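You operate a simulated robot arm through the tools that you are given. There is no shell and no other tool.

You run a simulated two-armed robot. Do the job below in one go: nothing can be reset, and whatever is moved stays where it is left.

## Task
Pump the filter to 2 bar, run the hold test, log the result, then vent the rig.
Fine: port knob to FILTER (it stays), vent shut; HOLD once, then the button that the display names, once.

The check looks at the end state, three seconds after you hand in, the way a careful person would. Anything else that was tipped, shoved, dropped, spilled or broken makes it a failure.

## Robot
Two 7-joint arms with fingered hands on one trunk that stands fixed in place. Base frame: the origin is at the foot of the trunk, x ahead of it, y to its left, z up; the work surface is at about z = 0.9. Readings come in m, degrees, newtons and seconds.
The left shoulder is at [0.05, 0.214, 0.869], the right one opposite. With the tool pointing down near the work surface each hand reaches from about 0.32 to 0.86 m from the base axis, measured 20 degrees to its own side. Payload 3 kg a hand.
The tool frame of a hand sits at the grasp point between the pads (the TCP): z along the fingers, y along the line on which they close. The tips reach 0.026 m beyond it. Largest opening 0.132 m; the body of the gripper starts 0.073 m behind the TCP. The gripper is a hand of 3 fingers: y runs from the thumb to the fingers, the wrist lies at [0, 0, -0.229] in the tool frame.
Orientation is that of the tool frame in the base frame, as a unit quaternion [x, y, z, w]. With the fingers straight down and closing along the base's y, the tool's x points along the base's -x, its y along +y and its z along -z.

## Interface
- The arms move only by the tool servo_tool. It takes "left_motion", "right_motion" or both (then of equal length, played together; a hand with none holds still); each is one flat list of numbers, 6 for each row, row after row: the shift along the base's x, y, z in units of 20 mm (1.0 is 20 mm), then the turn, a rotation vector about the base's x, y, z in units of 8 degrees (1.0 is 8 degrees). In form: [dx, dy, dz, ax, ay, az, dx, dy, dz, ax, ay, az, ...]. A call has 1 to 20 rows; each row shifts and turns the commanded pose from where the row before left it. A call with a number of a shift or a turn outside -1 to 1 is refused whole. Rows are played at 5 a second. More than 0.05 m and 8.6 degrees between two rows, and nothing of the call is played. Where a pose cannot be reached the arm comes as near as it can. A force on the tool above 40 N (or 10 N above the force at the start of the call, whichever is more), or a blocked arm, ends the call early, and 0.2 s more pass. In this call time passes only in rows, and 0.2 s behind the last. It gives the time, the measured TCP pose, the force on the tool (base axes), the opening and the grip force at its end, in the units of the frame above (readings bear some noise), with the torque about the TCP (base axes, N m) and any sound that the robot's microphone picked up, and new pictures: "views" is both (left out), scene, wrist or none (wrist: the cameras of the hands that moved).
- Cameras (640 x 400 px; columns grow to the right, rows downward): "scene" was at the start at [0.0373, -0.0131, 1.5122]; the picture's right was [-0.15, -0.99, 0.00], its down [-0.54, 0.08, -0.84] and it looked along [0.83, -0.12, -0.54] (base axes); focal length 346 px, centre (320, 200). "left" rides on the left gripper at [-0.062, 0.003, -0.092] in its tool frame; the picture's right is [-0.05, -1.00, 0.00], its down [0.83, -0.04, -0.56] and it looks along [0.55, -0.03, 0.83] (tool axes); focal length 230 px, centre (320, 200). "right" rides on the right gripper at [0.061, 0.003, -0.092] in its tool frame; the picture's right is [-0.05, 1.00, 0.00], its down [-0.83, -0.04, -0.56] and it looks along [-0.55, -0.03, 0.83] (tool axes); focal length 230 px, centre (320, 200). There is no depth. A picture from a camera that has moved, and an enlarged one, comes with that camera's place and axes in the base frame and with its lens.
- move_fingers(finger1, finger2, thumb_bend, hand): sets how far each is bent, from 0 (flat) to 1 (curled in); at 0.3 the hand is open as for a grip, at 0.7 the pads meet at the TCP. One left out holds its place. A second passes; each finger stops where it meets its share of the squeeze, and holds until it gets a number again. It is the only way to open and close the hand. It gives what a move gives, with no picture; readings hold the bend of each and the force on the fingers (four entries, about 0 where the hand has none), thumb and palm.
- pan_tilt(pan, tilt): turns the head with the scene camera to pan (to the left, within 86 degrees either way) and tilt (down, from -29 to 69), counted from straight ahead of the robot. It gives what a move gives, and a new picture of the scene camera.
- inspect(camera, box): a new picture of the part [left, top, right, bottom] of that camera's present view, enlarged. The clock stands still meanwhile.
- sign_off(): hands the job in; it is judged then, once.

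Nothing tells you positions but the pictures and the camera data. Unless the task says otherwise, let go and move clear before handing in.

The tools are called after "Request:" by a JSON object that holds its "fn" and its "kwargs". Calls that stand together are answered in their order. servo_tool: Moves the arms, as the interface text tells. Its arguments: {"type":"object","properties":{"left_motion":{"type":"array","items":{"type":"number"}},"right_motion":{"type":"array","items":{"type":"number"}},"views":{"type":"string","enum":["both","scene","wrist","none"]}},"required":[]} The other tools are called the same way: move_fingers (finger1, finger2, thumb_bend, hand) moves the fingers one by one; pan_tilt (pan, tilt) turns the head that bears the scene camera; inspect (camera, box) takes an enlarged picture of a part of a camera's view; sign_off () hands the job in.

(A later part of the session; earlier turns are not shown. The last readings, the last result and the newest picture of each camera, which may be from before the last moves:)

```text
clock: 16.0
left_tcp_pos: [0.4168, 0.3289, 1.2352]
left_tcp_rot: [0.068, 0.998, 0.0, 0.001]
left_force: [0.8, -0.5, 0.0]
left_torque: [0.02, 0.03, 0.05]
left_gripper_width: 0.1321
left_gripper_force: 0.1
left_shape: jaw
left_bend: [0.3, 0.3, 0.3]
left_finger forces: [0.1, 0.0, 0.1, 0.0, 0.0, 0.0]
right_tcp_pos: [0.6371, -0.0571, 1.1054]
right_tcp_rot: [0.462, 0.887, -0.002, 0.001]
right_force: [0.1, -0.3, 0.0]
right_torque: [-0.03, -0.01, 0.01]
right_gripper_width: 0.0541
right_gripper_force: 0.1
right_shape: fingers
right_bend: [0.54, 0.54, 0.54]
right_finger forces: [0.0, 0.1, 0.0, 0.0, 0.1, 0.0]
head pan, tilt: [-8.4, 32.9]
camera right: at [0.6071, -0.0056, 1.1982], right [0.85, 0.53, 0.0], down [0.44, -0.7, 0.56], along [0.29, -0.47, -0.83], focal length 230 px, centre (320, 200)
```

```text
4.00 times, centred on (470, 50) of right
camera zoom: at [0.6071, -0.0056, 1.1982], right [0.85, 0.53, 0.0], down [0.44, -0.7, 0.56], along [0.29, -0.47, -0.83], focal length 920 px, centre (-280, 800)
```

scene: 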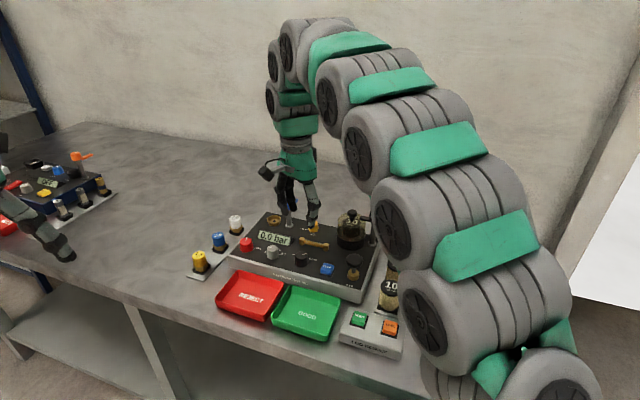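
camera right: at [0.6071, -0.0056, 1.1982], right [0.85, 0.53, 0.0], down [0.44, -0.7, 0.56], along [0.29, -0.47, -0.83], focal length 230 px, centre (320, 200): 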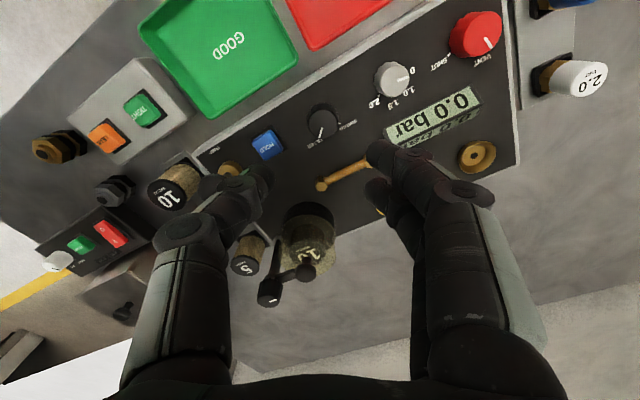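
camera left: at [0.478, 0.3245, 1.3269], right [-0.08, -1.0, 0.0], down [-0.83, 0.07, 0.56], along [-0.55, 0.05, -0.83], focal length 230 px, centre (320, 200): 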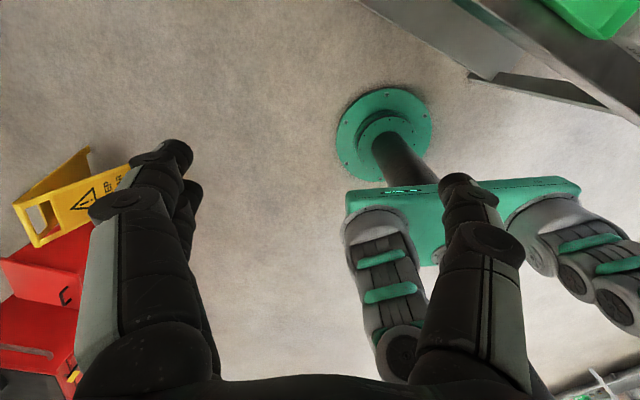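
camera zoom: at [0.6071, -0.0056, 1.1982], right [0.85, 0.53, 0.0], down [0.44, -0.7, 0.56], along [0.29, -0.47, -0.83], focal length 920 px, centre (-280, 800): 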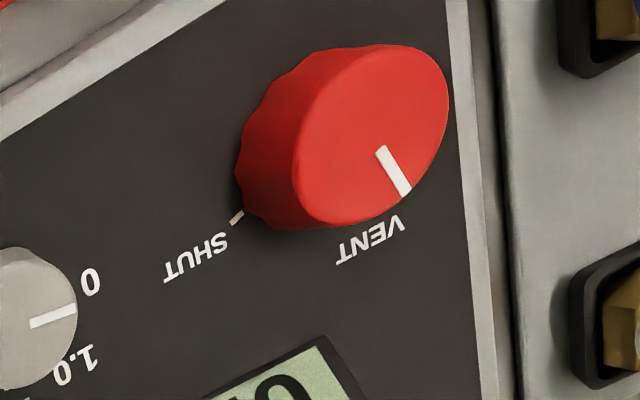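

The red knob needs roughly 80° clockwise from VENT to SHUT. The right hand worked well, so I'll use it again: move over (0.7075, 0.0687) and yaw back to about +20° so neither thumb nor fingers meet the display.

Request:
{"fn": "servo_tool", "kwargs": {"right_motion": [0.352, 0.629, 0, 0, 0, 0.94, 0.352, 0.629, 0, 0, 0, 0.94, 0.352, 0.629, 0, 0, 0, 0.94, 0.352, 0.629, 0, 0, 0, 0.94, 0.352, 0.629, 0, 0, 0, 0.94, 0.352, 0.629, 0, 0, 0, 0.94, 0.352, 0.629, 0, 0, 0, 0.94, 0.352, 0.629, 0, 0, 0, 0.94, 0.352, 0.629, 0, 0, 0, 0.94, 0.352, 0.629, 0, 0, 0, 0.94], "views": "both"}}

```text
clock: 18.2
left_tcp_pos: [0.4169, 0.3286, 1.2354]
left_tcp_rot: [0.067, 0.998, 0.001, 0.0]
left_force: [0.1, -0.6, -0.4]
left_torque: [-0.03, -0.01, 0.05]
left_gripper_width: 0.132
left_gripper_force: 0.0
left_shape: jaw
left_bend: [0.3, 0.3, 0.3]
left_finger forces: [0.0, 0.1, 0.0, 0.0, 0.1, 0.0]
right_tcp_pos: [0.6995, 0.0649, 1.0872]
right_tcp_rot: [-0.175, 0.985, 0.0, 0.002]
right_force: [-0.4, -0.1, 0.4]
right_torque: [0.04, 0.02, -0.01]
right_gripper_width: 0.0537
right_gripper_force: 0.0
right_shape: fingers
right_bend: [0.54, 0.54, 0.54]
right_finger forces: [0.1, 0.0, 0.1, 0.0, 0.0, 0.0]
right hand out of reach, approached as far as the arm can: row 8, 9
head pan, tilt: [-8.4, 32.9]
camera right: at [0.6417, 0.0449, 1.1804], right [-0.3, 0.95, 0.0], down [0.79, 0.25, 0.56], along [0.53, 0.17, -0.83], focal length 230 px, centre (320, 200)
```

scene: 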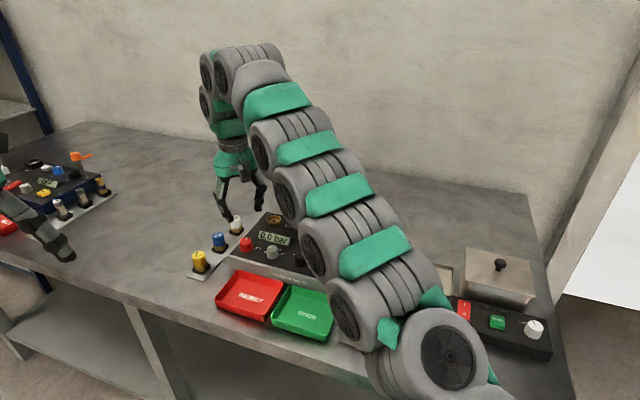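
right: 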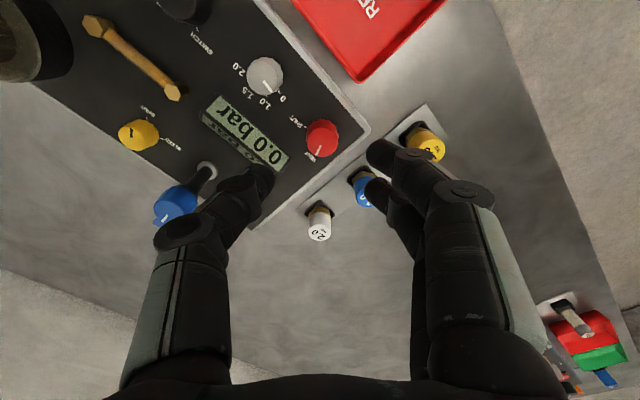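

The red knob is at the reach edge at this height, but lower should be easier. I'll descend 60 mm and check the position.

Request:
{"fn": "servo_tool", "kwargs": {"right_motion": [0, 0, -1, 0, 0, 0, 0, 0, -1, 0, 0, 0, 0, 0, -1, 0, 0, 0], "views": "both"}}

```text
clock: 19.0
left_tcp_pos: [0.4166, 0.3296, 1.2355]
left_tcp_rot: [0.069, 0.998, 0.0, 0.0]
left_force: [0.8, -0.6, 0.3]
left_torque: [0.0, -0.02, 0.0]
left_gripper_width: 0.1319
left_gripper_force: 0.0
left_shape: jaw
left_bend: [0.3, 0.3, 0.3]
left_finger forces: [0.0, 0.1, 0.1, 0.0, 0.0, 0.0]
right_tcp_pos: [0.7005, 0.0649, 1.0271]
right_tcp_rot: [-0.176, 0.984, -0.001, 0.003]
right_force: [-0.1, 0.3, 0.2]
right_torque: [0.01, -0.01, 0.01]
right_gripper_width: 0.0541
right_gripper_force: 0.1
right_shape: fingers
right_bend: [0.54, 0.54, 0.54]
right_finger forces: [0.0, 0.0, 0.0, 0.0, 0.0, 0.0]
head pan, tilt: [-8.4, 32.9]
camera right: at [0.6426, 0.0459, 1.1198], right [-0.3, 0.96, 0.0], down [0.79, 0.25, 0.56], along [0.53, 0.16, -0.83], focal length 230 px, centre (320, 200)
```

scene: 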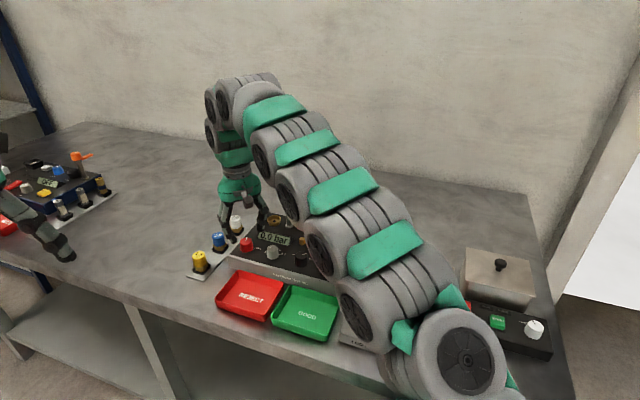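
right: 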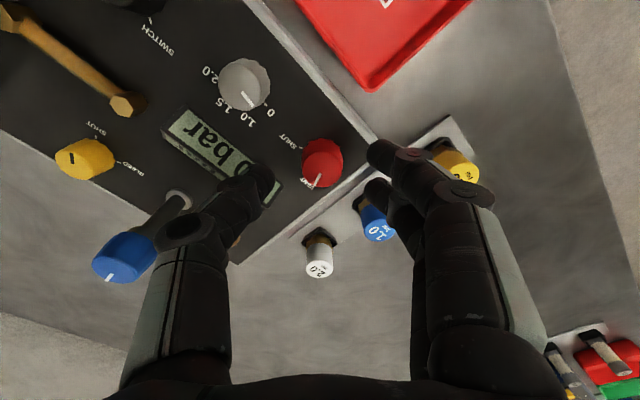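

The wrist view shows the red knob slightly ahead of the grasp point. I'll zoom to measure it.

Request:
{"fn": "inspect", "kwargs": {"camera": "right", "box": [260, 110, 400, 210]}}

```text
4.00 times, centred on (330, 160) of right
camera zoom: at [0.6426, 0.0459, 1.1198], right [-0.3, 0.96, 0.0], down [0.79, 0.25, 0.56], along [0.53, 0.16, -0.83], focal length 920 px, centre (280, 360)
```

zoom: 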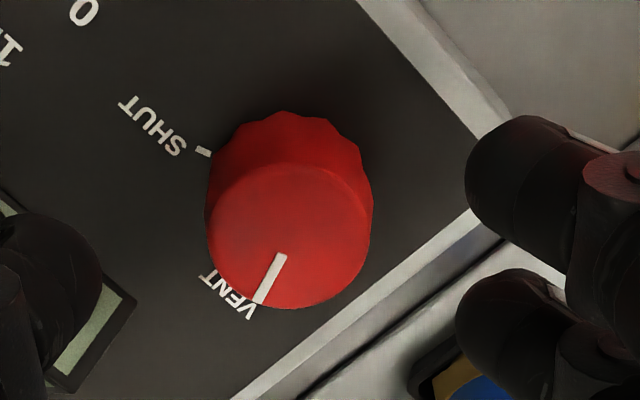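

Measured centre ≈ (0.708, 0.068). I'll shift 7 mm forward, 3 mm left, and go down to z ≈ 0.985.

Request:
{"fn": "servo_tool", "kwargs": {"right_motion": [0.35, 0.15, 0, 0, 0, 0, 0, 0, -0.7, 0, 0, 0, 0, 0, -0.7, 0, 0, 0, 0, 0, -0.7, 0, 0, 0], "views": "both"}}

Request:
{"fn": "inspect", "kwargs": {"camera": "right", "box": [230, 120, 430, 260]}}

```text
clock: 20.0
left_tcp_pos: [0.4162, 0.3286, 1.2344]
left_tcp_rot: [0.068, 0.998, 0.0, 0.0]
left_force: [-0.6, 0.2, -1.2]
left_torque: [-0.02, 0.01, 0.0]
left_gripper_width: 0.1321
left_gripper_force: 0.1
left_shape: jaw
left_bend: [0.3, 0.3, 0.3]
left_finger forces: [0.0, 0.1, 0.0, 0.0, 0.1, 0.0]
right_tcp_pos: [0.7068, 0.0678, 0.9852]
right_tcp_rot: [-0.174, 0.985, -0.001, 0.001]
right_force: [-0.1, 0.5, 0.7]
right_torque: [-0.06, -0.01, 0.04]
right_gripper_width: 0.0538
right_gripper_force: 0.0
right_shape: fingers
right_bend: [0.54, 0.54, 0.54]
right_finger forces: [0.1, 0.0, 0.0, 0.0, 0.0, 0.1]
head pan, tilt: [-8.4, 32.9]
camera right: at [0.6495, 0.0488, 1.0781], right [-0.3, 0.96, 0.0], down [0.79, 0.25, 0.56], along [0.53, 0.16, -0.83], focal length 230 px, centre (320, 200)
```

scene: 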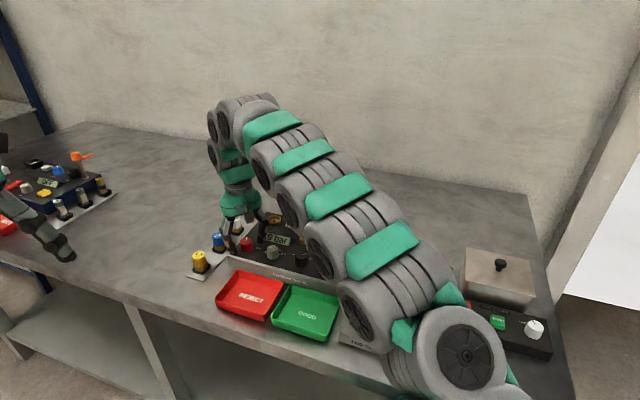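
right: 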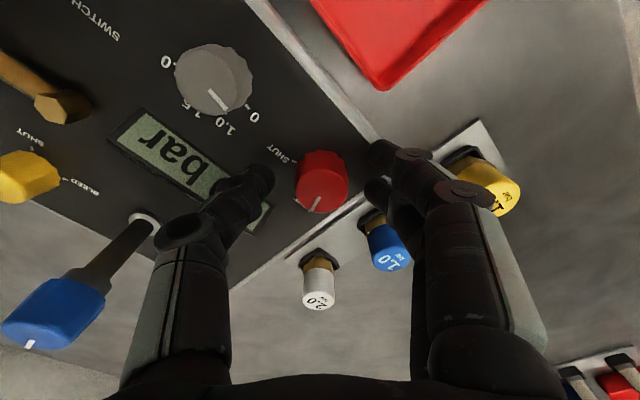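

```text
2.86 times, centred on (330, 190) of right
camera zoom: at [0.6495, 0.0488, 1.0781], right [-0.3, 0.96, 0.0], down [0.79, 0.25, 0.56], along [0.53, 0.16, -0.83], focal length 657 px, centre (291, 229)
```

zoom: 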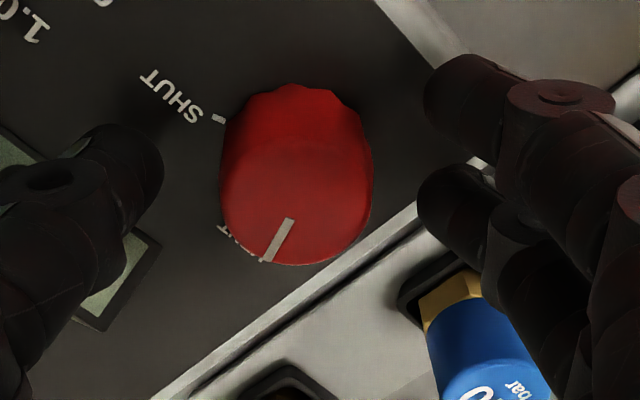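

The knob is about 2.5 mm ahead of centre; I'll nudge forward and then close gently.

Request:
{"fn": "servo_tool", "kwargs": {"right_motion": [0.12, 0.04, 0, 0, 0, 0], "views": "none"}}

Request:
{"fn": "move_fingers", "kwargs": {"hand": "right", "finger1": 0.66, "finger2": 0.66, "thumb_bend": 0.63}}

Request:
{"fn": "move_fingers", "kwargs": {"hand": "right", "finger1": 0.72, "finger2": 0.72, "thumb_bend": 0.68}}

Request:
{"fn": "inspect", "kwargs": {"camera": "right", "box": [230, 120, 430, 260]}}

```text
clock: 20.4
left_tcp_pos: [0.4158, 0.3293, 1.2363]
left_tcp_rot: [0.068, 0.998, 0.0, 0.0]
left_force: [0.8, 0.1, -0.5]
left_torque: [-0.01, 0.02, 0.04]
left_gripper_width: 0.1321
left_gripper_force: 0.1
left_shape: jaw
left_bend: [0.3, 0.3, 0.3]
left_finger forces: [0.0, 0.1, 0.0, 0.1, 0.0, 0.1]
right_tcp_pos: [0.7086, 0.0685, 0.9846]
right_tcp_rot: [-0.175, 0.985, -0.001, 0.002]
right_force: [0.3, 0.5, -0.2]
right_torque: [-0.02, -0.01, 0.05]
right_gripper_width: 0.0538
right_gripper_force: 0.0
right_shape: fingers
right_bend: [0.54, 0.54, 0.54]
right_finger forces: [0.0, 0.0, 0.0, 0.0, 0.1, 0.0]
head pan, tilt: [-8.4, 32.9]
```

```text
clock: 21.4
left_tcp_pos: [0.4169, 0.3289, 1.236]
left_tcp_rot: [0.068, 0.998, 0.001, 0.0]
left_force: [-0.6, 0.4, -0.2]
left_torque: [-0.01, -0.02, -0.03]
left_gripper_width: 0.1318
left_gripper_force: 0.0
left_shape: jaw
left_bend: [0.3, 0.3, 0.3]
left_finger forces: [0.0, 0.0, 0.0, 0.0, 0.0, 0.0]
right_tcp_pos: [0.7083, 0.0678, 0.9851]
right_tcp_rot: [-0.175, 0.984, 0.0, 0.002]
right_force: [-0.9, 1.6, -0.3]
right_torque: [0.01, 0.01, 0.01]
right_gripper_width: 0.0244
right_gripper_force: 2.4
right_shape: fingers
right_bend: [0.65, 0.62, 0.62]
right_finger forces: [0.7, 2.8, 0.0, 0.0, 1.2, 0.1]
head pan, tilt: [-8.4, 32.9]
```

```text
clock: 22.4
left_tcp_pos: [0.4164, 0.3291, 1.2351]
left_tcp_rot: [0.068, 0.998, 0.001, 0.0]
left_force: [0.0, 0.4, 0.0]
left_torque: [-0.01, -0.01, 0.01]
left_gripper_width: 0.1319
left_gripper_force: 0.0
left_shape: jaw
left_bend: [0.3, 0.3, 0.3]
left_finger forces: [0.0, 0.0, 0.1, 0.0, 0.0, 0.0]
right_tcp_pos: [0.7086, 0.0686, 0.9849]
right_tcp_rot: [-0.176, 0.984, 0.0, 0.002]
right_force: [-3.1, 3.6, -4.6]
right_torque: [0.07, 0.08, 0.03]
right_gripper_width: 0.021
right_gripper_force: 9.4
right_shape: fingers
right_bend: [0.69, 0.65, 0.65]
right_finger forces: [4.9, 7.3, 0.0, 0.0, 6.6, 0.0]
head pan, tilt: [-8.4, 32.9]
```

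```text
2.86 times, centred on (330, 190) of right
camera zoom: at [0.6513, 0.0497, 1.0783], right [-0.3, 0.96, 0.0], down [0.79, 0.25, 0.56], along [0.53, 0.16, -0.83], focal length 657 px, centre (291, 229)
```

zoom: 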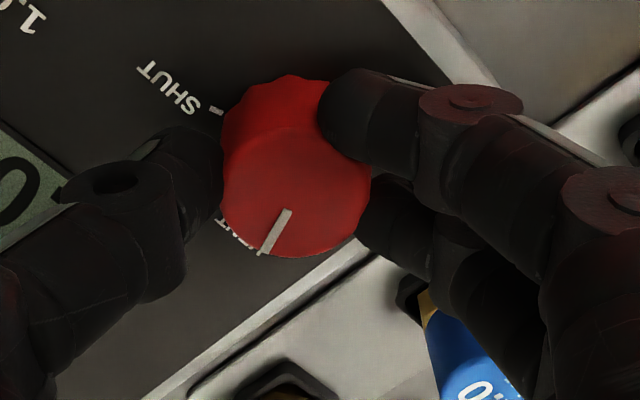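

Firm, even grip on the red knob. Turning clockwise ~68°, then checking against the SHUT tick.

Request:
{"fn": "servo_tool", "kwargs": {"right_motion": [0, 0, 0, 0, 0, -0.95, 0, 0, 0, 0, 0, -0.95, 0, 0, 0, 0, 0, -0.95, 0, 0, 0, 0, 0, -0.95, 0, 0, 0, 0, 0, -0.95, 0, 0, 0, 0, 0, -0.95, 0, 0, 0, 0, 0, -0.95, 0, 0, 0, 0, 0, -0.95, 0, 0, 0, 0, 0, -0.95], "views": "both"}}

Request:
{"fn": "inspect", "kwargs": {"camera": "right", "box": [230, 120, 430, 260]}}

```text
clock: 24.4
left_tcp_pos: [0.4161, 0.3278, 1.2358]
left_tcp_rot: [0.068, 0.998, 0.0, 0.0]
left_force: [0.6, 0.6, -0.1]
left_torque: [0.01, 0.03, 0.04]
left_gripper_width: 0.1319
left_gripper_force: 0.0
left_shape: jaw
left_bend: [0.3, 0.3, 0.3]
left_finger forces: [0.1, 0.0, 0.0, 0.0, 0.0, 0.1]
right_tcp_pos: [0.7088, 0.0675, 0.9861]
right_tcp_rot: [0.41, 0.912, -0.001, 0.002]
right_force: [4.9, 14.7, 0.3]
right_torque: [0.31, -0.07, 0.01]
right_gripper_width: 0.0243
right_gripper_force: 12.3
right_shape: fingers
right_bend: [0.67, 0.65, 0.66]
right_finger forces: [12.9, 7.3, 0.0, 0.1, 3.9, 0.0]
head pan, tilt: [-8.4, 32.9]
camera right: at [0.6725, 0.1154, 1.0788], right [0.78, 0.62, 0.0], down [0.52, -0.65, 0.56], along [0.35, -0.44, -0.83], focal length 230 px, centre (320, 200)
```

scene: 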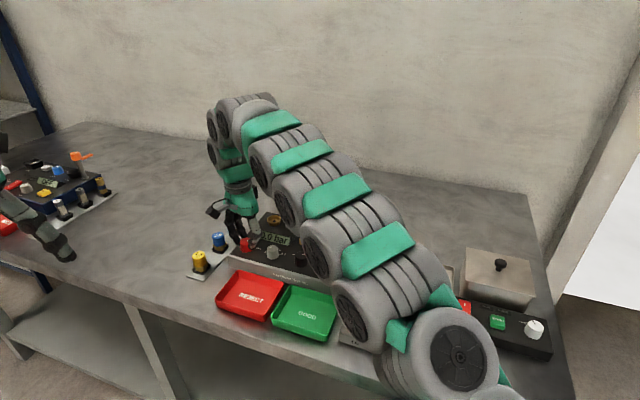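
right: 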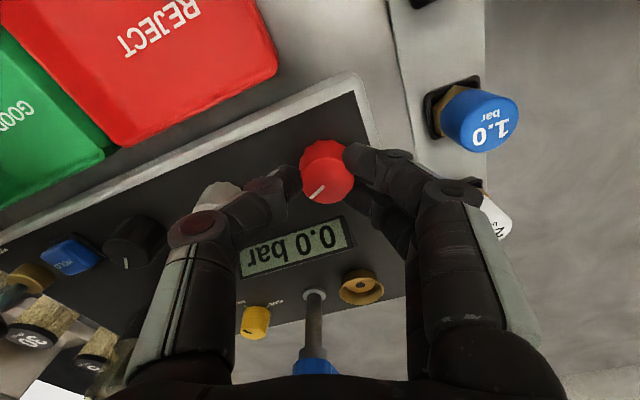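

```text
2.86 times, centred on (330, 190) of right
camera zoom: at [0.6725, 0.1154, 1.0788], right [0.78, 0.62, 0.0], down [0.52, -0.65, 0.56], along [0.35, -0.44, -0.83], focal length 657 px, centre (291, 229)
```

zoom: 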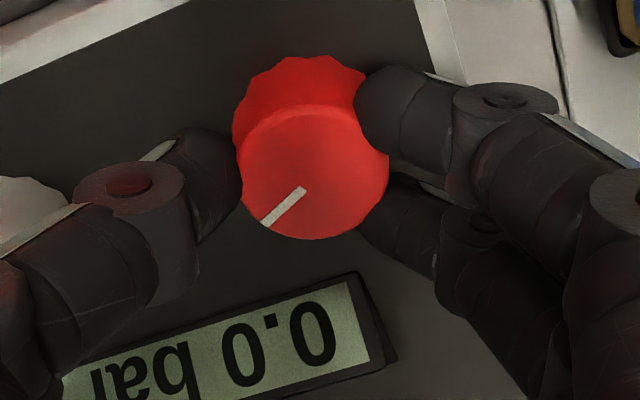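

The knob has turned; pointer looks at about the SHUT direction, with some side force. I'll release, lift and verify.

Request:
{"fn": "move_fingers", "kwargs": {"hand": "right", "finger1": 0.54, "finger2": 0.54, "thumb_bend": 0.54}}

Request:
{"fn": "servo_tool", "kwargs": {"right_motion": [0, 0, 1, 0, 0, 0, 0, 0, 1, 0, 0, 0, 0, 0, 1, 0, 0, 0, 0, 0, 1, 0, 0, 0], "views": "both"}}

Request:
{"fn": "inspect", "kwargs": {"camera": "right", "box": [260, 80, 400, 180]}}

Request:
{"fn": "inspect", "kwargs": {"camera": "scene", "box": [235, 225, 285, 265]}}

```text
clock: 25.4
left_tcp_pos: [0.4163, 0.3292, 1.2344]
left_tcp_rot: [0.068, 0.998, -0.001, 0.0]
left_force: [0.4, -0.4, 0.2]
left_torque: [-0.03, -0.01, 0.05]
left_gripper_width: 0.1321
left_gripper_force: 0.0
left_shape: jaw
left_bend: [0.3, 0.3, 0.3]
left_finger forces: [0.1, 0.0, 0.1, 0.0, 0.0, 0.1]
right_tcp_pos: [0.7081, 0.0701, 0.9855]
right_tcp_rot: [0.41, 0.912, -0.002, 0.0]
right_force: [0.0, -0.9, 0.0]
right_torque: [0.02, 0.01, -0.01]
right_gripper_width: 0.0538
right_gripper_force: 0.1
right_shape: fingers
right_bend: [0.54, 0.54, 0.54]
right_finger forces: [0.1, 0.0, 0.1, 0.1, 0.0, 0.0]
head pan, tilt: [-8.4, 32.9]
```

```text
clock: 26.4
left_tcp_pos: [0.4165, 0.3285, 1.2357]
left_tcp_rot: [0.068, 0.998, 0.0, 0.0]
left_force: [0.5, -0.1, -0.4]
left_torque: [0.02, 0.0, -0.02]
left_gripper_width: 0.132
left_gripper_force: 0.1
left_shape: jaw
left_bend: [0.3, 0.3, 0.3]
left_finger forces: [0.0, 0.1, 0.0, 0.0, 0.0, 0.0]
right_tcp_pos: [0.7082, 0.0701, 1.065]
right_tcp_rot: [0.408, 0.913, 0.0, 0.002]
right_force: [-0.5, -0.6, 1.0]
right_torque: [0.0, -0.03, 0.02]
right_gripper_width: 0.0539
right_gripper_force: 0.1
right_shape: fingers
right_bend: [0.54, 0.54, 0.54]
right_finger forces: [0.1, 0.1, 0.0, 0.1, 0.0, 0.0]
head pan, tilt: [-8.4, 32.9]
camera right: at [0.6715, 0.1175, 1.1588], right [0.78, 0.63, 0.0], down [0.52, -0.65, 0.56], along [0.35, -0.43, -0.83], focal length 230 px, centre (320, 200)
```

scene: 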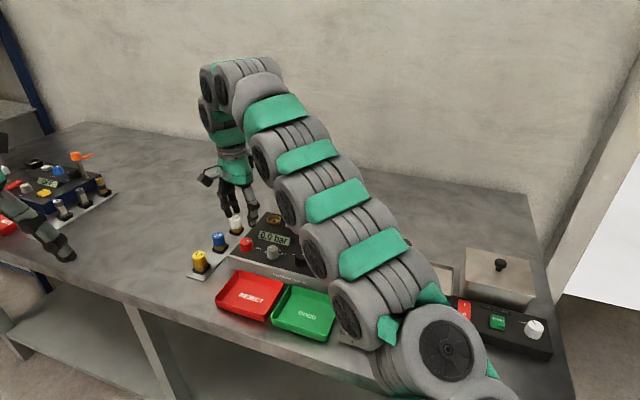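
right: 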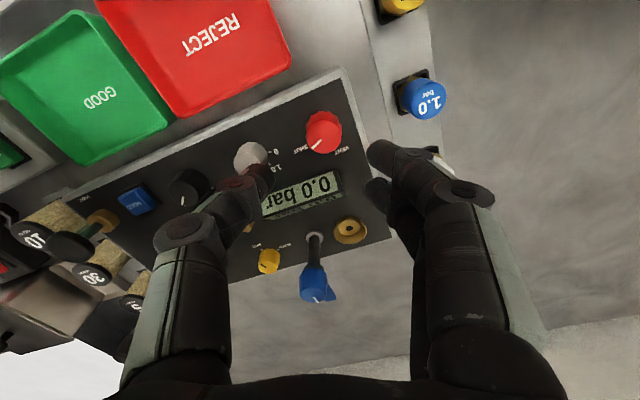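

```text
4.00 times, centred on (330, 130) of right
camera zoom: at [0.6715, 0.1175, 1.1588], right [0.78, 0.63, 0.0], down [0.52, -0.65, 0.56], along [0.35, -0.43, -0.83], focal length 920 px, centre (280, 480)
```

zoom: 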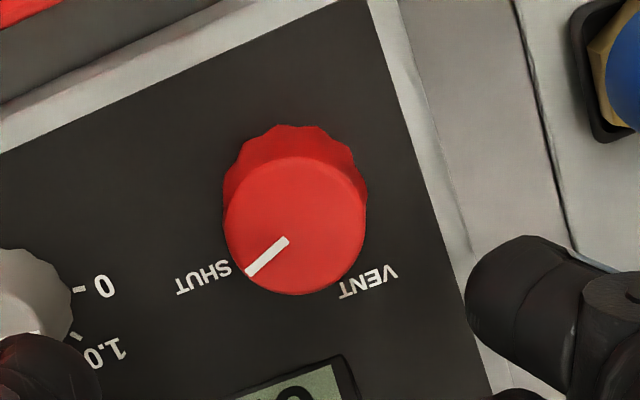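

```text
10.00 times, centred on (260, 245) of scene
camera zoom: at [0.0373, -0.0131, 1.5122], right [-0.15, -0.99, 0.0], down [-0.54, 0.08, -0.84], along [0.83, -0.12, -0.54], focal length 3460 px, centre (920, -250)
```

zoom: 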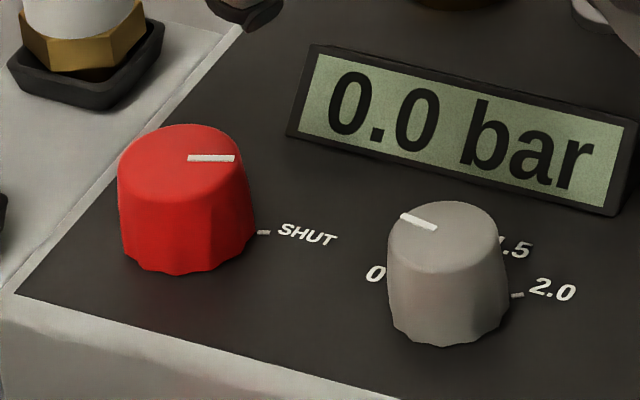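

The pointer snapped to SHUT (rig unmoved, labels at the same pixels). Now I'll raise, travel back to above the pump at (0.581, -0.169) and close the fingers to press with the tips.

Request:
{"fn": "servo_tool", "kwargs": {"right_motion": [0, 0, 1, 0, 0, 0, 0, 0, 1, 0, 0, 0, -0.488, -0.919, 0, 0, 0, 0.385, -0.488, -0.919, 0, 0, 0, 0.385, -0.488, -0.919, 0, 0, 0, 0.385, -0.488, -0.919, 0, 0, 0, 0.385, -0.488, -0.919, 0, 0, 0, 0.385, -0.488, -0.919, 0, 0, 0, 0.385, -0.488, -0.919, 0, 0, 0, 0.385, -0.488, -0.919, 0, 0, 0, 0.385, -0.488, -0.919, 0, 0, 0, 0.385, -0.488, -0.919, 0, 0, 0, 0.385, -0.488, -0.919, 0, 0, 0, 0.385, -0.488, -0.919, 0, 0, 0, 0.385, -0.488, -0.919, 0, 0, 0, 0.385], "views": "none"}}

Request:
{"fn": "move_fingers", "kwargs": {"hand": "right", "finger1": 0.7, "finger2": 0.7, "thumb_bend": 0.7}}

Request:
{"fn": "inspect", "kwargs": {"camera": "right", "box": [0, 0, 640, 400]}}

Request:
{"fn": "inspect", "kwargs": {"camera": "scene", "box": [220, 140, 420, 300]}}

```text
clock: 29.6
left_tcp_pos: [0.4175, 0.3289, 1.2353]
left_tcp_rot: [0.068, 0.998, 0.0, 0.0]
left_force: [-0.2, 0.2, 0.0]
left_torque: [-0.01, 0.01, 0.01]
left_gripper_width: 0.132
left_gripper_force: 0.1
left_shape: jaw
left_bend: [0.3, 0.3, 0.3]
left_finger forces: [0.0, 0.0, 0.1, 0.0, 0.0, 0.1]
right_tcp_pos: [0.5759, -0.1751, 1.0771]
right_tcp_rot: [0.072, 0.997, -0.001, 0.001]
right_force: [-0.2, 0.0, 0.4]
right_torque: [-0.03, 0.0, 0.01]
right_gripper_width: 0.0543
right_gripper_force: 0.0
right_shape: fingers
right_bend: [0.54, 0.54, 0.54]
right_finger forces: [0.0, 0.1, 0.0, 0.0, 0.0, 0.0]
right hand out of reach, approached as far as the arm can: row 1, 2
head pan, tilt: [-8.4, 32.9]
```

```text
clock: 30.6
left_tcp_pos: [0.4162, 0.3282, 1.2365]
left_tcp_rot: [0.068, 0.998, 0.0, 0.0]
left_force: [-0.6, -0.1, 0.4]
left_torque: [-0.02, 0.02, 0.0]
left_gripper_width: 0.1319
left_gripper_force: 0.1
left_shape: jaw
left_bend: [0.3, 0.3, 0.3]
left_finger forces: [0.0, 0.0, 0.0, 0.0, 0.0, 0.1]
right_tcp_pos: [0.5771, -0.1743, 1.0775]
right_tcp_rot: [0.071, 0.997, -0.001, 0.002]
right_force: [-0.5, -0.6, 0.2]
right_torque: [0.02, 0.01, 0.02]
right_gripper_width: 0.0061
right_gripper_force: 0.1
right_shape: fingers
right_bend: [0.7, 0.7, 0.7]
right_finger forces: [0.1, 0.0, 0.0, 0.0, 0.1, 0.0]
head pan, tilt: [-8.4, 32.9]
```

```text
1.00 times, centred on (320, 200) of right (not enlarged: the box is as wide or as high as the picture)
camera zoom: at [0.5187, -0.1633, 1.1704], right [0.19, 0.98, 0.0], down [0.81, -0.16, 0.56], along [0.55, -0.11, -0.83], focal length 230 px, centre (320, 200)
```

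zoom: 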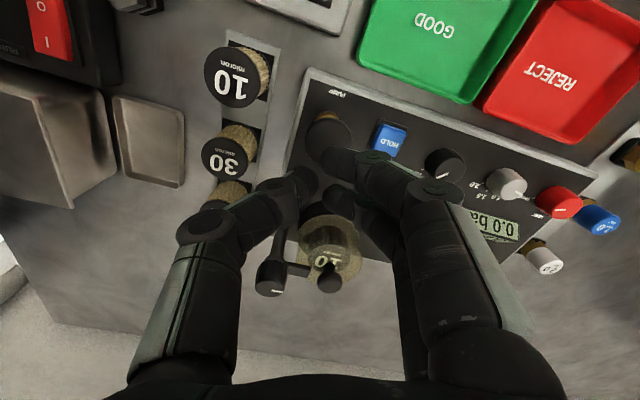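

```text
2.50 times, centred on (320, 220) of scene
camera zoom: at [0.0373, -0.0131, 1.5122], right [-0.15, -0.99, 0.0], down [-0.54, 0.08, -0.84], along [0.83, -0.12, -0.54], focal length 865 px, centre (320, 150)
```

zoom: 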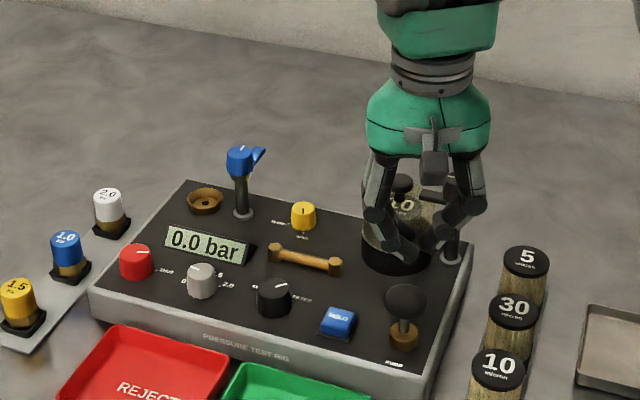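

The hand is just above the pump region with fingers closed. I'll zoom the wrist view to refine the pump knob's centre.

Request:
{"fn": "inspect", "kwargs": {"camera": "right", "box": [260, 80, 420, 200]}}

Request:
{"fn": "inspect", "kwargs": {"camera": "scene", "box": [325, 230, 385, 280]}}

```text
3.33 times, centred on (340, 140) of right
camera zoom: at [0.5187, -0.1633, 1.1704], right [0.19, 0.98, 0.0], down [0.81, -0.16, 0.56], along [0.55, -0.11, -0.83], focal length 767 px, centre (253, 400)
```

zoom: 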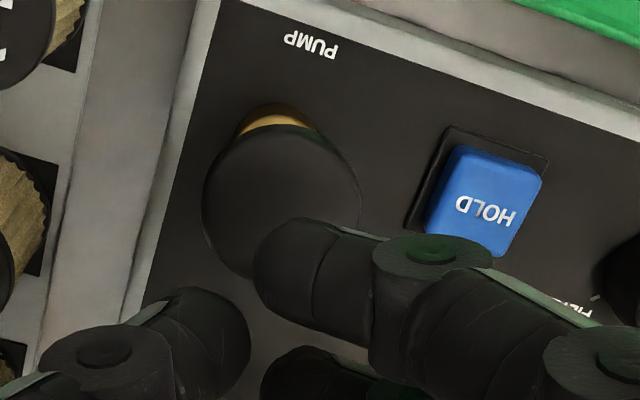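

```text
8.00 times, centred on (355, 255) of scene
camera zoom: at [0.0373, -0.0131, 1.5122], right [-0.15, -0.99, 0.0], down [-0.54, 0.08, -0.84], along [0.83, -0.12, -0.54], focal length 2768 px, centre (40, -240)
```

zoom: 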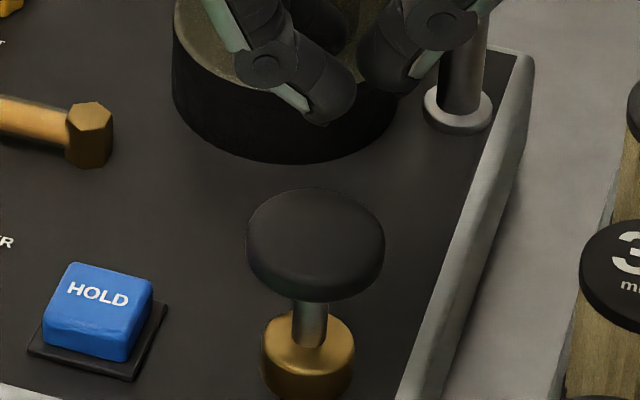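

Pump knob top is at about (0.578, -0.1685, 0.999). I'll centre over it and descend to just above contact.

Request:
{"fn": "servo_tool", "kwargs": {"right_motion": [0.05, 0.3, 0, 0, 0, 0, 0, 0, -0.7, 0, 0, 0, 0, 0, -0.7, 0, 0, 0, 0, 0, -0.7, 0, 0, 0], "views": "both"}}

Request:
{"fn": "inspect", "kwargs": {"camera": "scene", "box": [310, 200, 400, 280]}}

```text
clock: 31.6
left_tcp_pos: [0.4163, 0.329, 1.2362]
left_tcp_rot: [0.069, 0.998, 0.0, 0.0]
left_force: [0.1, 0.1, 0.2]
left_torque: [-0.02, 0.0, 0.01]
left_gripper_width: 0.1317
left_gripper_force: 0.1
left_shape: jaw
left_bend: [0.3, 0.3, 0.3]
left_finger forces: [0.1, 0.0, 0.0, 0.0, 0.0, 0.0]
right_tcp_pos: [0.5757, -0.1687, 1.0338]
right_tcp_rot: [0.071, 0.997, -0.001, 0.001]
right_force: [-0.1, 0.6, -0.7]
right_torque: [-0.02, 0.01, -0.02]
right_gripper_width: 0.006
right_gripper_force: 0.2
right_shape: fingers
right_bend: [0.7, 0.7, 0.7]
right_finger forces: [0.0, 0.0, 0.0, 0.0, 0.0, 0.0]
head pan, tilt: [-8.4, 32.9]
camera right: at [0.5177, -0.1573, 1.1275], right [0.19, 0.98, 0.0], down [0.81, -0.16, 0.56], along [0.55, -0.11, -0.83], focal length 230 px, centre (320, 200)
```

scene: 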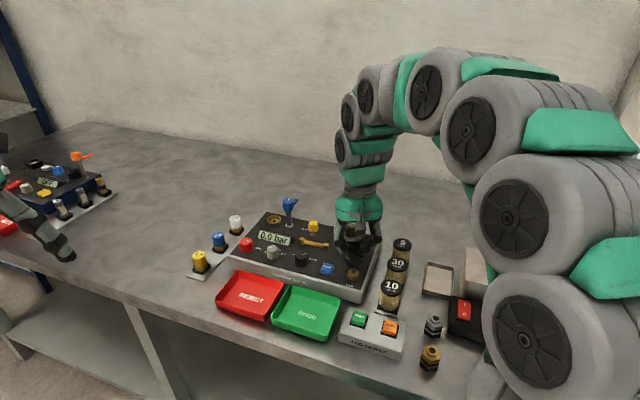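
right: 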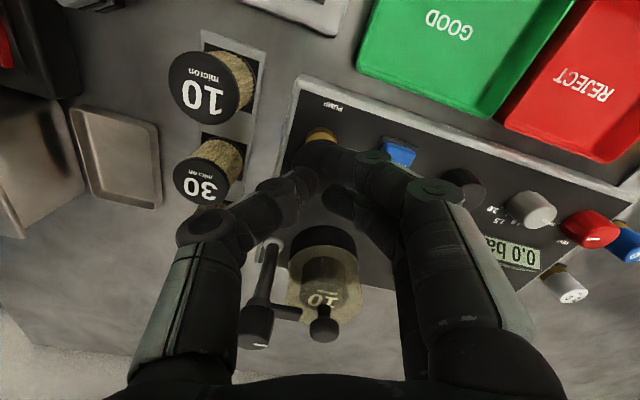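

```text
5.00 times, centred on (355, 240) of scene
camera zoom: at [0.0373, -0.0131, 1.5122], right [-0.15, -0.99, 0.0], down [-0.54, 0.08, -0.84], along [0.83, -0.12, -0.54], focal length 1730 px, centre (145, 0)
```

zoom: 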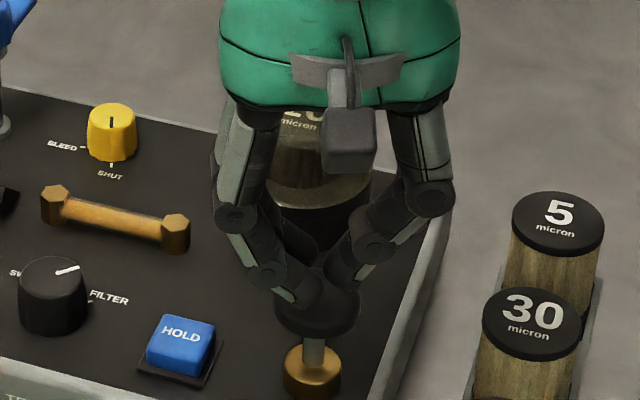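

The fingertips are centred on the pump disc, just above it. I'll press down 30 mm in small steps and read the display.

Request:
{"fn": "servo_tool", "kwargs": {"right_motion": [0.07, 0, -0.4, 0, 0, 0, 0, 0, -0.4, 0, 0, 0, 0, 0, -0.3, 0, 0, 0], "views": "none"}}

Request:
{"fn": "inspect", "kwargs": {"camera": "scene", "box": [240, 200, 400, 290]}}

```text
clock: 32.4
left_tcp_pos: [0.4168, 0.329, 1.236]
left_tcp_rot: [0.069, 0.998, 0.0, 0.0]
left_force: [-0.2, -0.7, -0.1]
left_torque: [-0.03, -0.02, 0.0]
left_gripper_width: 0.1316
left_gripper_force: 0.1
left_shape: jaw
left_bend: [0.3, 0.3, 0.3]
left_finger forces: [0.1, 0.0, 0.0, 0.0, 0.0, 0.0]
right_tcp_pos: [0.577, -0.17, 1.0135]
right_tcp_rot: [0.072, 0.997, 0.0, 0.001]
right_force: [2.5, -0.4, 4.5]
right_torque: [0.02, -0.03, 0.02]
right_gripper_width: 0.0057
right_gripper_force: 2.4
right_shape: fingers
right_bend: [0.7, 0.7, 0.7]
right_finger forces: [0.1, 2.5, 0.0, 0.1, 2.1, 0.0]
head pan, tilt: [-8.4, 32.9]
```

```text
4.00 times, centred on (320, 245) of scene
camera zoom: at [0.0373, -0.0131, 1.5122], right [-0.15, -0.99, 0.0], down [-0.54, 0.08, -0.84], along [0.83, -0.12, -0.54], focal length 1384 px, centre (320, 20)
```

zoom: 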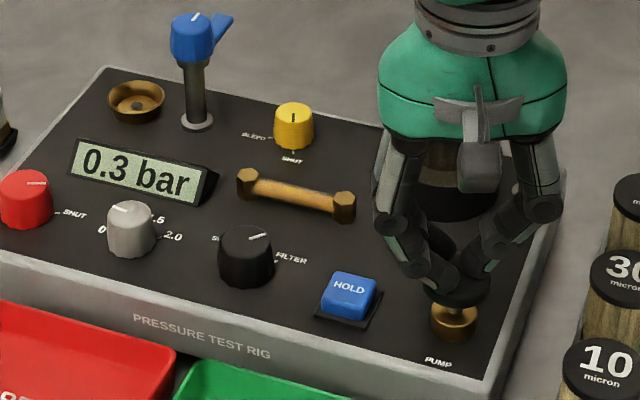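

The display now reads 0.3 bar with light force. I'll finish this stroke a few more millimetres to find its bottom.

Request:
{"fn": "servo_tool", "kwargs": {"right_motion": [0, 0, -0.25, 0, 0, 0, 0, 0, -0.25, 0, 0, 0], "views": "none"}}

Request:
{"fn": "inspect", "kwargs": {"camera": "scene", "box": [240, 200, 400, 290]}}

```text
clock: 33.0
left_tcp_pos: [0.4173, 0.3293, 1.2358]
left_tcp_rot: [0.068, 0.998, 0.0, 0.0]
left_force: [-0.7, -1.5, 0.5]
left_torque: [0.03, -0.01, -0.03]
left_gripper_width: 0.1317
left_gripper_force: 0.0
left_shape: jaw
left_bend: [0.3, 0.3, 0.3]
left_finger forces: [0.1, 0.1, 0.0, 0.0, 0.0, 0.1]
right_tcp_pos: [0.5767, -0.1682, 1.0027]
right_tcp_rot: [0.071, 0.997, -0.002, 0.002]
right_force: [1.6, -1.2, 9.0]
right_torque: [-0.09, -0.11, 0.02]
right_gripper_width: 0.0061
right_gripper_force: 4.3
right_shape: fingers
right_bend: [0.7, 0.7, 0.7]
right_finger forces: [0.7, 2.6, 0.0, 0.0, 5.9, 0.0]
head pan, tilt: [-8.4, 32.9]
```

```text
4.00 times, centred on (320, 245) of scene
camera zoom: at [0.0372, -0.0131, 1.5122], right [-0.15, -0.99, 0.0], down [-0.54, 0.08, -0.84], along [0.83, -0.12, -0.54], focal length 1384 px, centre (320, 20)
```

zoom: 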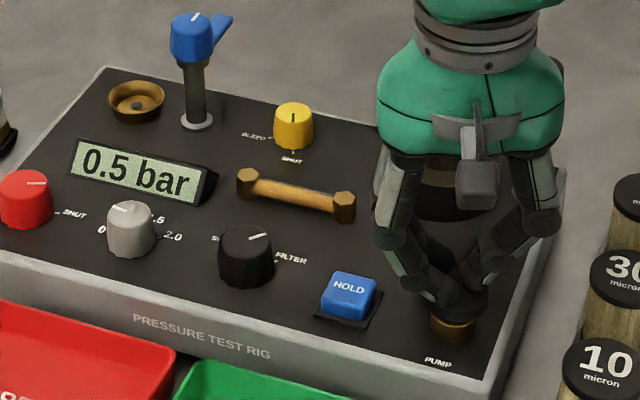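

One stroke gives 0.5 bar (smoothly proportional). I'll do a second up-and-down cycle.

Request:
{"fn": "servo_tool", "kwargs": {"right_motion": [0, 0, 0.8, 0, 0, 0, 0, 0, 0.8, 0, 0, 0, 0, 0, 0, 0, 0, 0, 0, 0, -0.5, 0, 0, 0, 0, 0, -0.5, 0, 0, 0, 0, 0, -0.6, 0, 0, 0], "views": "none"}}

Request:
{"fn": "inspect", "kwargs": {"camera": "scene", "box": [240, 200, 400, 290]}}

```text
clock: 34.4
left_tcp_pos: [0.4176, 0.3287, 1.2348]
left_tcp_rot: [0.068, 0.998, 0.0, 0.0]
left_force: [0.4, -0.9, -0.2]
left_torque: [0.0, 0.0, 0.0]
left_gripper_width: 0.1316
left_gripper_force: 0.1
left_shape: jaw
left_bend: [0.3, 0.3, 0.3]
left_finger forces: [0.1, 0.0, 0.1, 0.1, 0.0, 0.0]
right_tcp_pos: [0.5792, -0.169, 1.0034]
right_tcp_rot: [0.072, 0.997, -0.002, 0.002]
right_force: [-3.0, 1.4, 12.3]
right_torque: [-0.01, 0.05, -0.03]
right_gripper_width: 0.0054
right_gripper_force: 5.7
right_shape: fingers
right_bend: [0.7, 0.7, 0.7]
right_finger forces: [2.7, 4.6, 0.0, 0.1, 5.8, 0.0]
head pan, tilt: [-8.4, 32.9]
```

```text
4.00 times, centred on (320, 245) of scene
camera zoom: at [0.0371, -0.0131, 1.5123], right [-0.15, -0.99, 0.0], down [-0.54, 0.08, -0.84], along [0.83, -0.12, -0.54], focal length 1384 px, centre (320, 20)
```

zoom: 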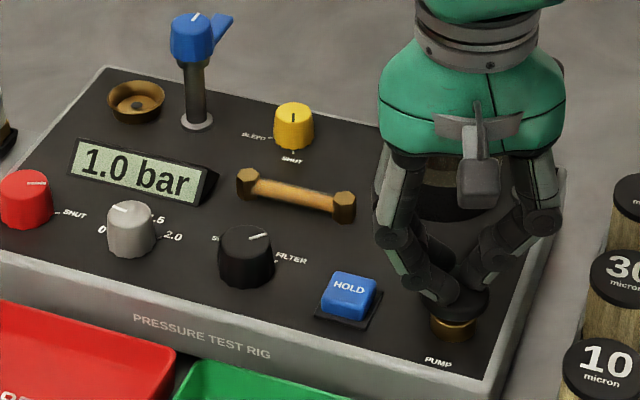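

The display reads 1.0 bar. Third stroke next.

Request:
{"fn": "servo_tool", "kwargs": {"right_motion": [0, 0, 0.8, 0, 0, 0, 0, 0, 0.8, 0, 0, 0, 0, 0, 0, 0, 0, 0, 0, 0, -0.5, 0, 0, 0, 0, 0, -0.5, 0, 0, 0, 0, 0, -0.6, 0, 0, 0], "views": "none"}}

Request:
{"fn": "inspect", "kwargs": {"camera": "scene", "box": [240, 200, 400, 290]}}

```text
clock: 35.8
left_tcp_pos: [0.4165, 0.3289, 1.2358]
left_tcp_rot: [0.067, 0.998, 0.0, 0.0]
left_force: [0.0, 0.4, 0.9]
left_torque: [0.01, -0.02, 0.02]
left_gripper_width: 0.132
left_gripper_force: 0.1
left_shape: jaw
left_bend: [0.3, 0.3, 0.3]
left_finger forces: [0.1, 0.0, 0.1, 0.1, 0.0, 0.0]
right_tcp_pos: [0.5786, -0.1695, 1.0034]
right_tcp_rot: [0.072, 0.997, -0.002, 0.003]
right_force: [1.8, 1.1, 8.3]
right_torque: [-0.01, -0.06, 0.0]
right_gripper_width: 0.0057
right_gripper_force: 4.9
right_shape: fingers
right_bend: [0.7, 0.7, 0.7]
right_finger forces: [1.8, 3.8, 0.1, 0.0, 3.7, 0.0]
head pan, tilt: [-8.4, 32.9]
```

```text
4.00 times, centred on (320, 245) of scene
camera zoom: at [0.0372, -0.0131, 1.5122], right [-0.15, -0.99, 0.0], down [-0.54, 0.08, -0.84], along [0.83, -0.12, -0.54], focal length 1384 px, centre (320, 20)
```

zoom: 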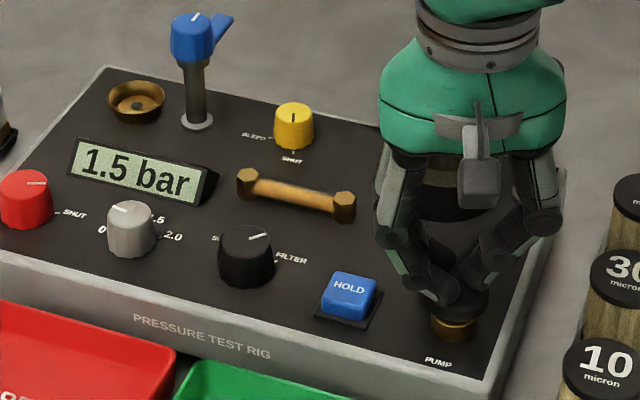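

1.5 bar, on track. Fourth stroke to reach 2.0.

Request:
{"fn": "servo_tool", "kwargs": {"right_motion": [0, 0, 0.8, 0, 0, 0, 0, 0, 0.8, 0, 0, 0, 0, 0, 0, 0, 0, 0, 0, 0, -0.5, 0, 0, 0, 0, 0, -0.5, 0, 0, 0, 0, 0, -0.6, 0, 0, 0], "views": "none"}}

Request:
{"fn": "inspect", "kwargs": {"camera": "scene", "box": [240, 200, 400, 290]}}

```text
clock: 37.2
left_tcp_pos: [0.4163, 0.3288, 1.2349]
left_tcp_rot: [0.069, 0.998, 0.0, 0.0]
left_force: [0.3, 0.6, 0.3]
left_torque: [0.02, 0.01, -0.01]
left_gripper_width: 0.1319
left_gripper_force: 0.1
left_shape: jaw
left_bend: [0.3, 0.3, 0.3]
left_finger forces: [0.0, 0.1, 0.0, 0.0, 0.0, 0.1]
right_tcp_pos: [0.5793, -0.1683, 1.0025]
right_tcp_rot: [0.071, 0.997, 0.0, 0.002]
right_force: [-2.4, 0.4, 18.5]
right_torque: [0.02, -0.05, -0.02]
right_gripper_width: 0.0047
right_gripper_force: 9.3
right_shape: fingers
right_bend: [0.7, 0.71, 0.7]
right_finger forces: [5.0, 5.3, 0.0, 0.0, 8.7, 0.1]
head pan, tilt: [-8.4, 32.9]
```

```text
4.00 times, centred on (320, 245) of scene
camera zoom: at [0.037, -0.013, 1.5123], right [-0.15, -0.99, 0.0], down [-0.54, 0.08, -0.84], along [0.83, -0.12, -0.54], focal length 1384 px, centre (320, 20)
```

zoom: 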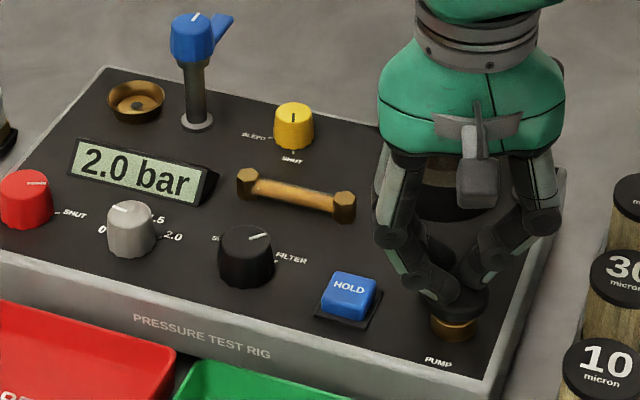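

2.0 bar reached. Now I'll lift off the pump and move over HOLD at about (0.605, -0.113), top z ≈ 0.96.

Request:
{"fn": "servo_tool", "kwargs": {"right_motion": [0, 0, 1, 0, 0, 0, 0, 0, 1, 0, 0, 0, 0.325, 0.69, 0, 0, 0, 0, 0.325, 0.69, 0, 0, 0, 0, 0.325, 0.69, 0, 0, 0, 0, 0.325, 0.69, 0, 0, 0, 0, 0, 0, -0.7, 0, 0, 0, 0, 0, -0.6, 0, 0, 0], "views": "wrist"}}

Request:
{"fn": "inspect", "kwargs": {"camera": "scene", "box": [240, 200, 400, 290]}}

Request:
{"fn": "inspect", "kwargs": {"camera": "right", "box": [240, 120, 400, 240]}}

```text
clock: 39.0
left_tcp_pos: [0.4164, 0.3282, 1.2351]
left_tcp_rot: [0.068, 0.998, 0.0, 0.0]
left_force: [0.2, 0.1, -0.2]
left_torque: [0.02, 0.0, 0.04]
left_gripper_width: 0.1317
left_gripper_force: 0.0
left_shape: jaw
left_bend: [0.3, 0.3, 0.3]
left_finger forces: [0.0, 0.0, 0.0, 0.0, 0.0, 0.0]
right_tcp_pos: [0.6059, -0.114, 1.0165]
right_tcp_rot: [0.072, 0.997, -0.001, 0.0]
right_force: [-0.6, 0.1, 0.1]
right_torque: [0.02, 0.02, 0.0]
right_gripper_width: 0.0055
right_gripper_force: 0.0
right_shape: fingers
right_bend: [0.7, 0.7, 0.7]
right_finger forces: [0.0, 0.0, 0.0, 0.0, 0.0, 0.0]
head pan, tilt: [-8.4, 32.9]
camera right: at [0.5467, -0.1027, 1.1103], right [0.19, 0.98, 0.0], down [0.82, -0.16, 0.56], along [0.55, -0.11, -0.83], focal length 230 px, centre (320, 200)
```

right: 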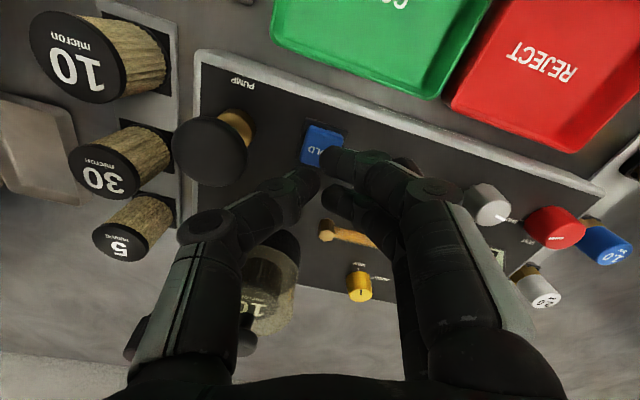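

```text
4.00 times, centred on (320, 245) of scene
camera zoom: at [0.0373, -0.0131, 1.5122], right [-0.15, -0.99, 0.0], down [-0.54, 0.08, -0.84], along [0.83, -0.12, -0.54], focal length 1384 px, centre (320, 20)
```

zoom: 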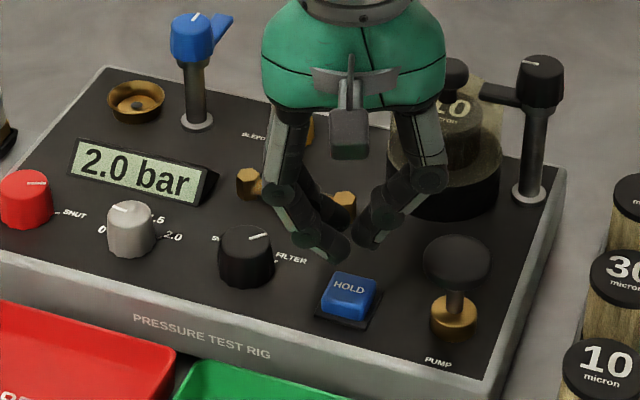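

```text
3.33 times, centred on (320, 180) of right
camera zoom: at [0.5467, -0.1027, 1.1103], right [0.19, 0.98, 0.0], down [0.82, -0.16, 0.56], along [0.55, -0.11, -0.83], focal length 767 px, centre (320, 267)
```

zoom: 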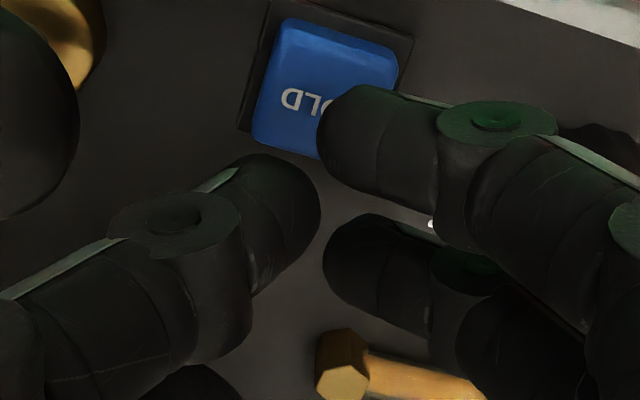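

HOLD sits about 3.5 mm toward me from the grasp axis. I'll correct that and lower to about contact.

Request:
{"fn": "servo_tool", "kwargs": {"right_motion": [-0.18, 0, -0.4, 0, 0, 0, 0, 0, -0.4, 0, 0, 0, 0, 0, -0.3, 0, 0, 0, 0, 0, -0.2, 0, 0, 0], "views": "none"}}

Request:
{"fn": "inspect", "kwargs": {"camera": "scene", "box": [240, 200, 400, 290]}}

```text
clock: 40.0
left_tcp_pos: [0.4164, 0.329, 1.2351]
left_tcp_rot: [0.068, 0.998, 0.001, 0.0]
left_force: [-0.7, 0.0, -0.3]
left_torque: [-0.04, 0.02, -0.01]
left_gripper_width: 0.1317
left_gripper_force: 0.1
left_shape: jaw
left_bend: [0.3, 0.3, 0.3]
left_finger forces: [0.1, 0.0, 0.0, 0.0, 0.0, 0.0]
right_tcp_pos: [0.602, -0.1135, 0.9906]
right_tcp_rot: [0.072, 0.997, -0.001, 0.001]
right_force: [-0.8, -0.8, -0.6]
right_torque: [-0.01, -0.03, 0.0]
right_gripper_width: 0.0052
right_gripper_force: 0.0
right_shape: fingers
right_bend: [0.7, 0.7, 0.7]
right_finger forces: [0.0, 0.1, 0.0, 0.1, 0.0, 0.1]
head pan, tilt: [-8.4, 32.9]
```

```text
4.00 times, centred on (320, 245) of scene
camera zoom: at [0.0373, -0.0131, 1.5122], right [-0.15, -0.99, 0.0], down [-0.54, 0.08, -0.84], along [0.83, -0.12, -0.54], focal length 1384 px, centre (320, 20)
```

zoom: 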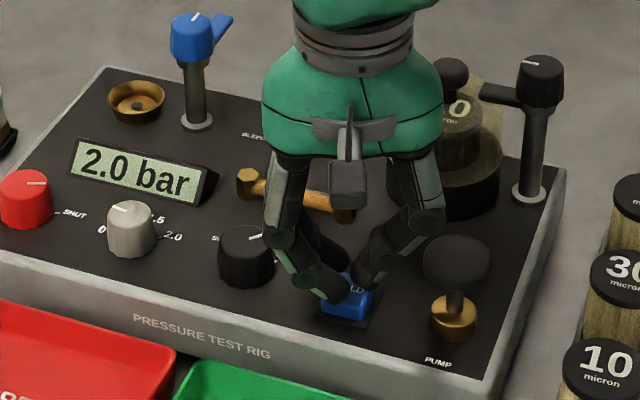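

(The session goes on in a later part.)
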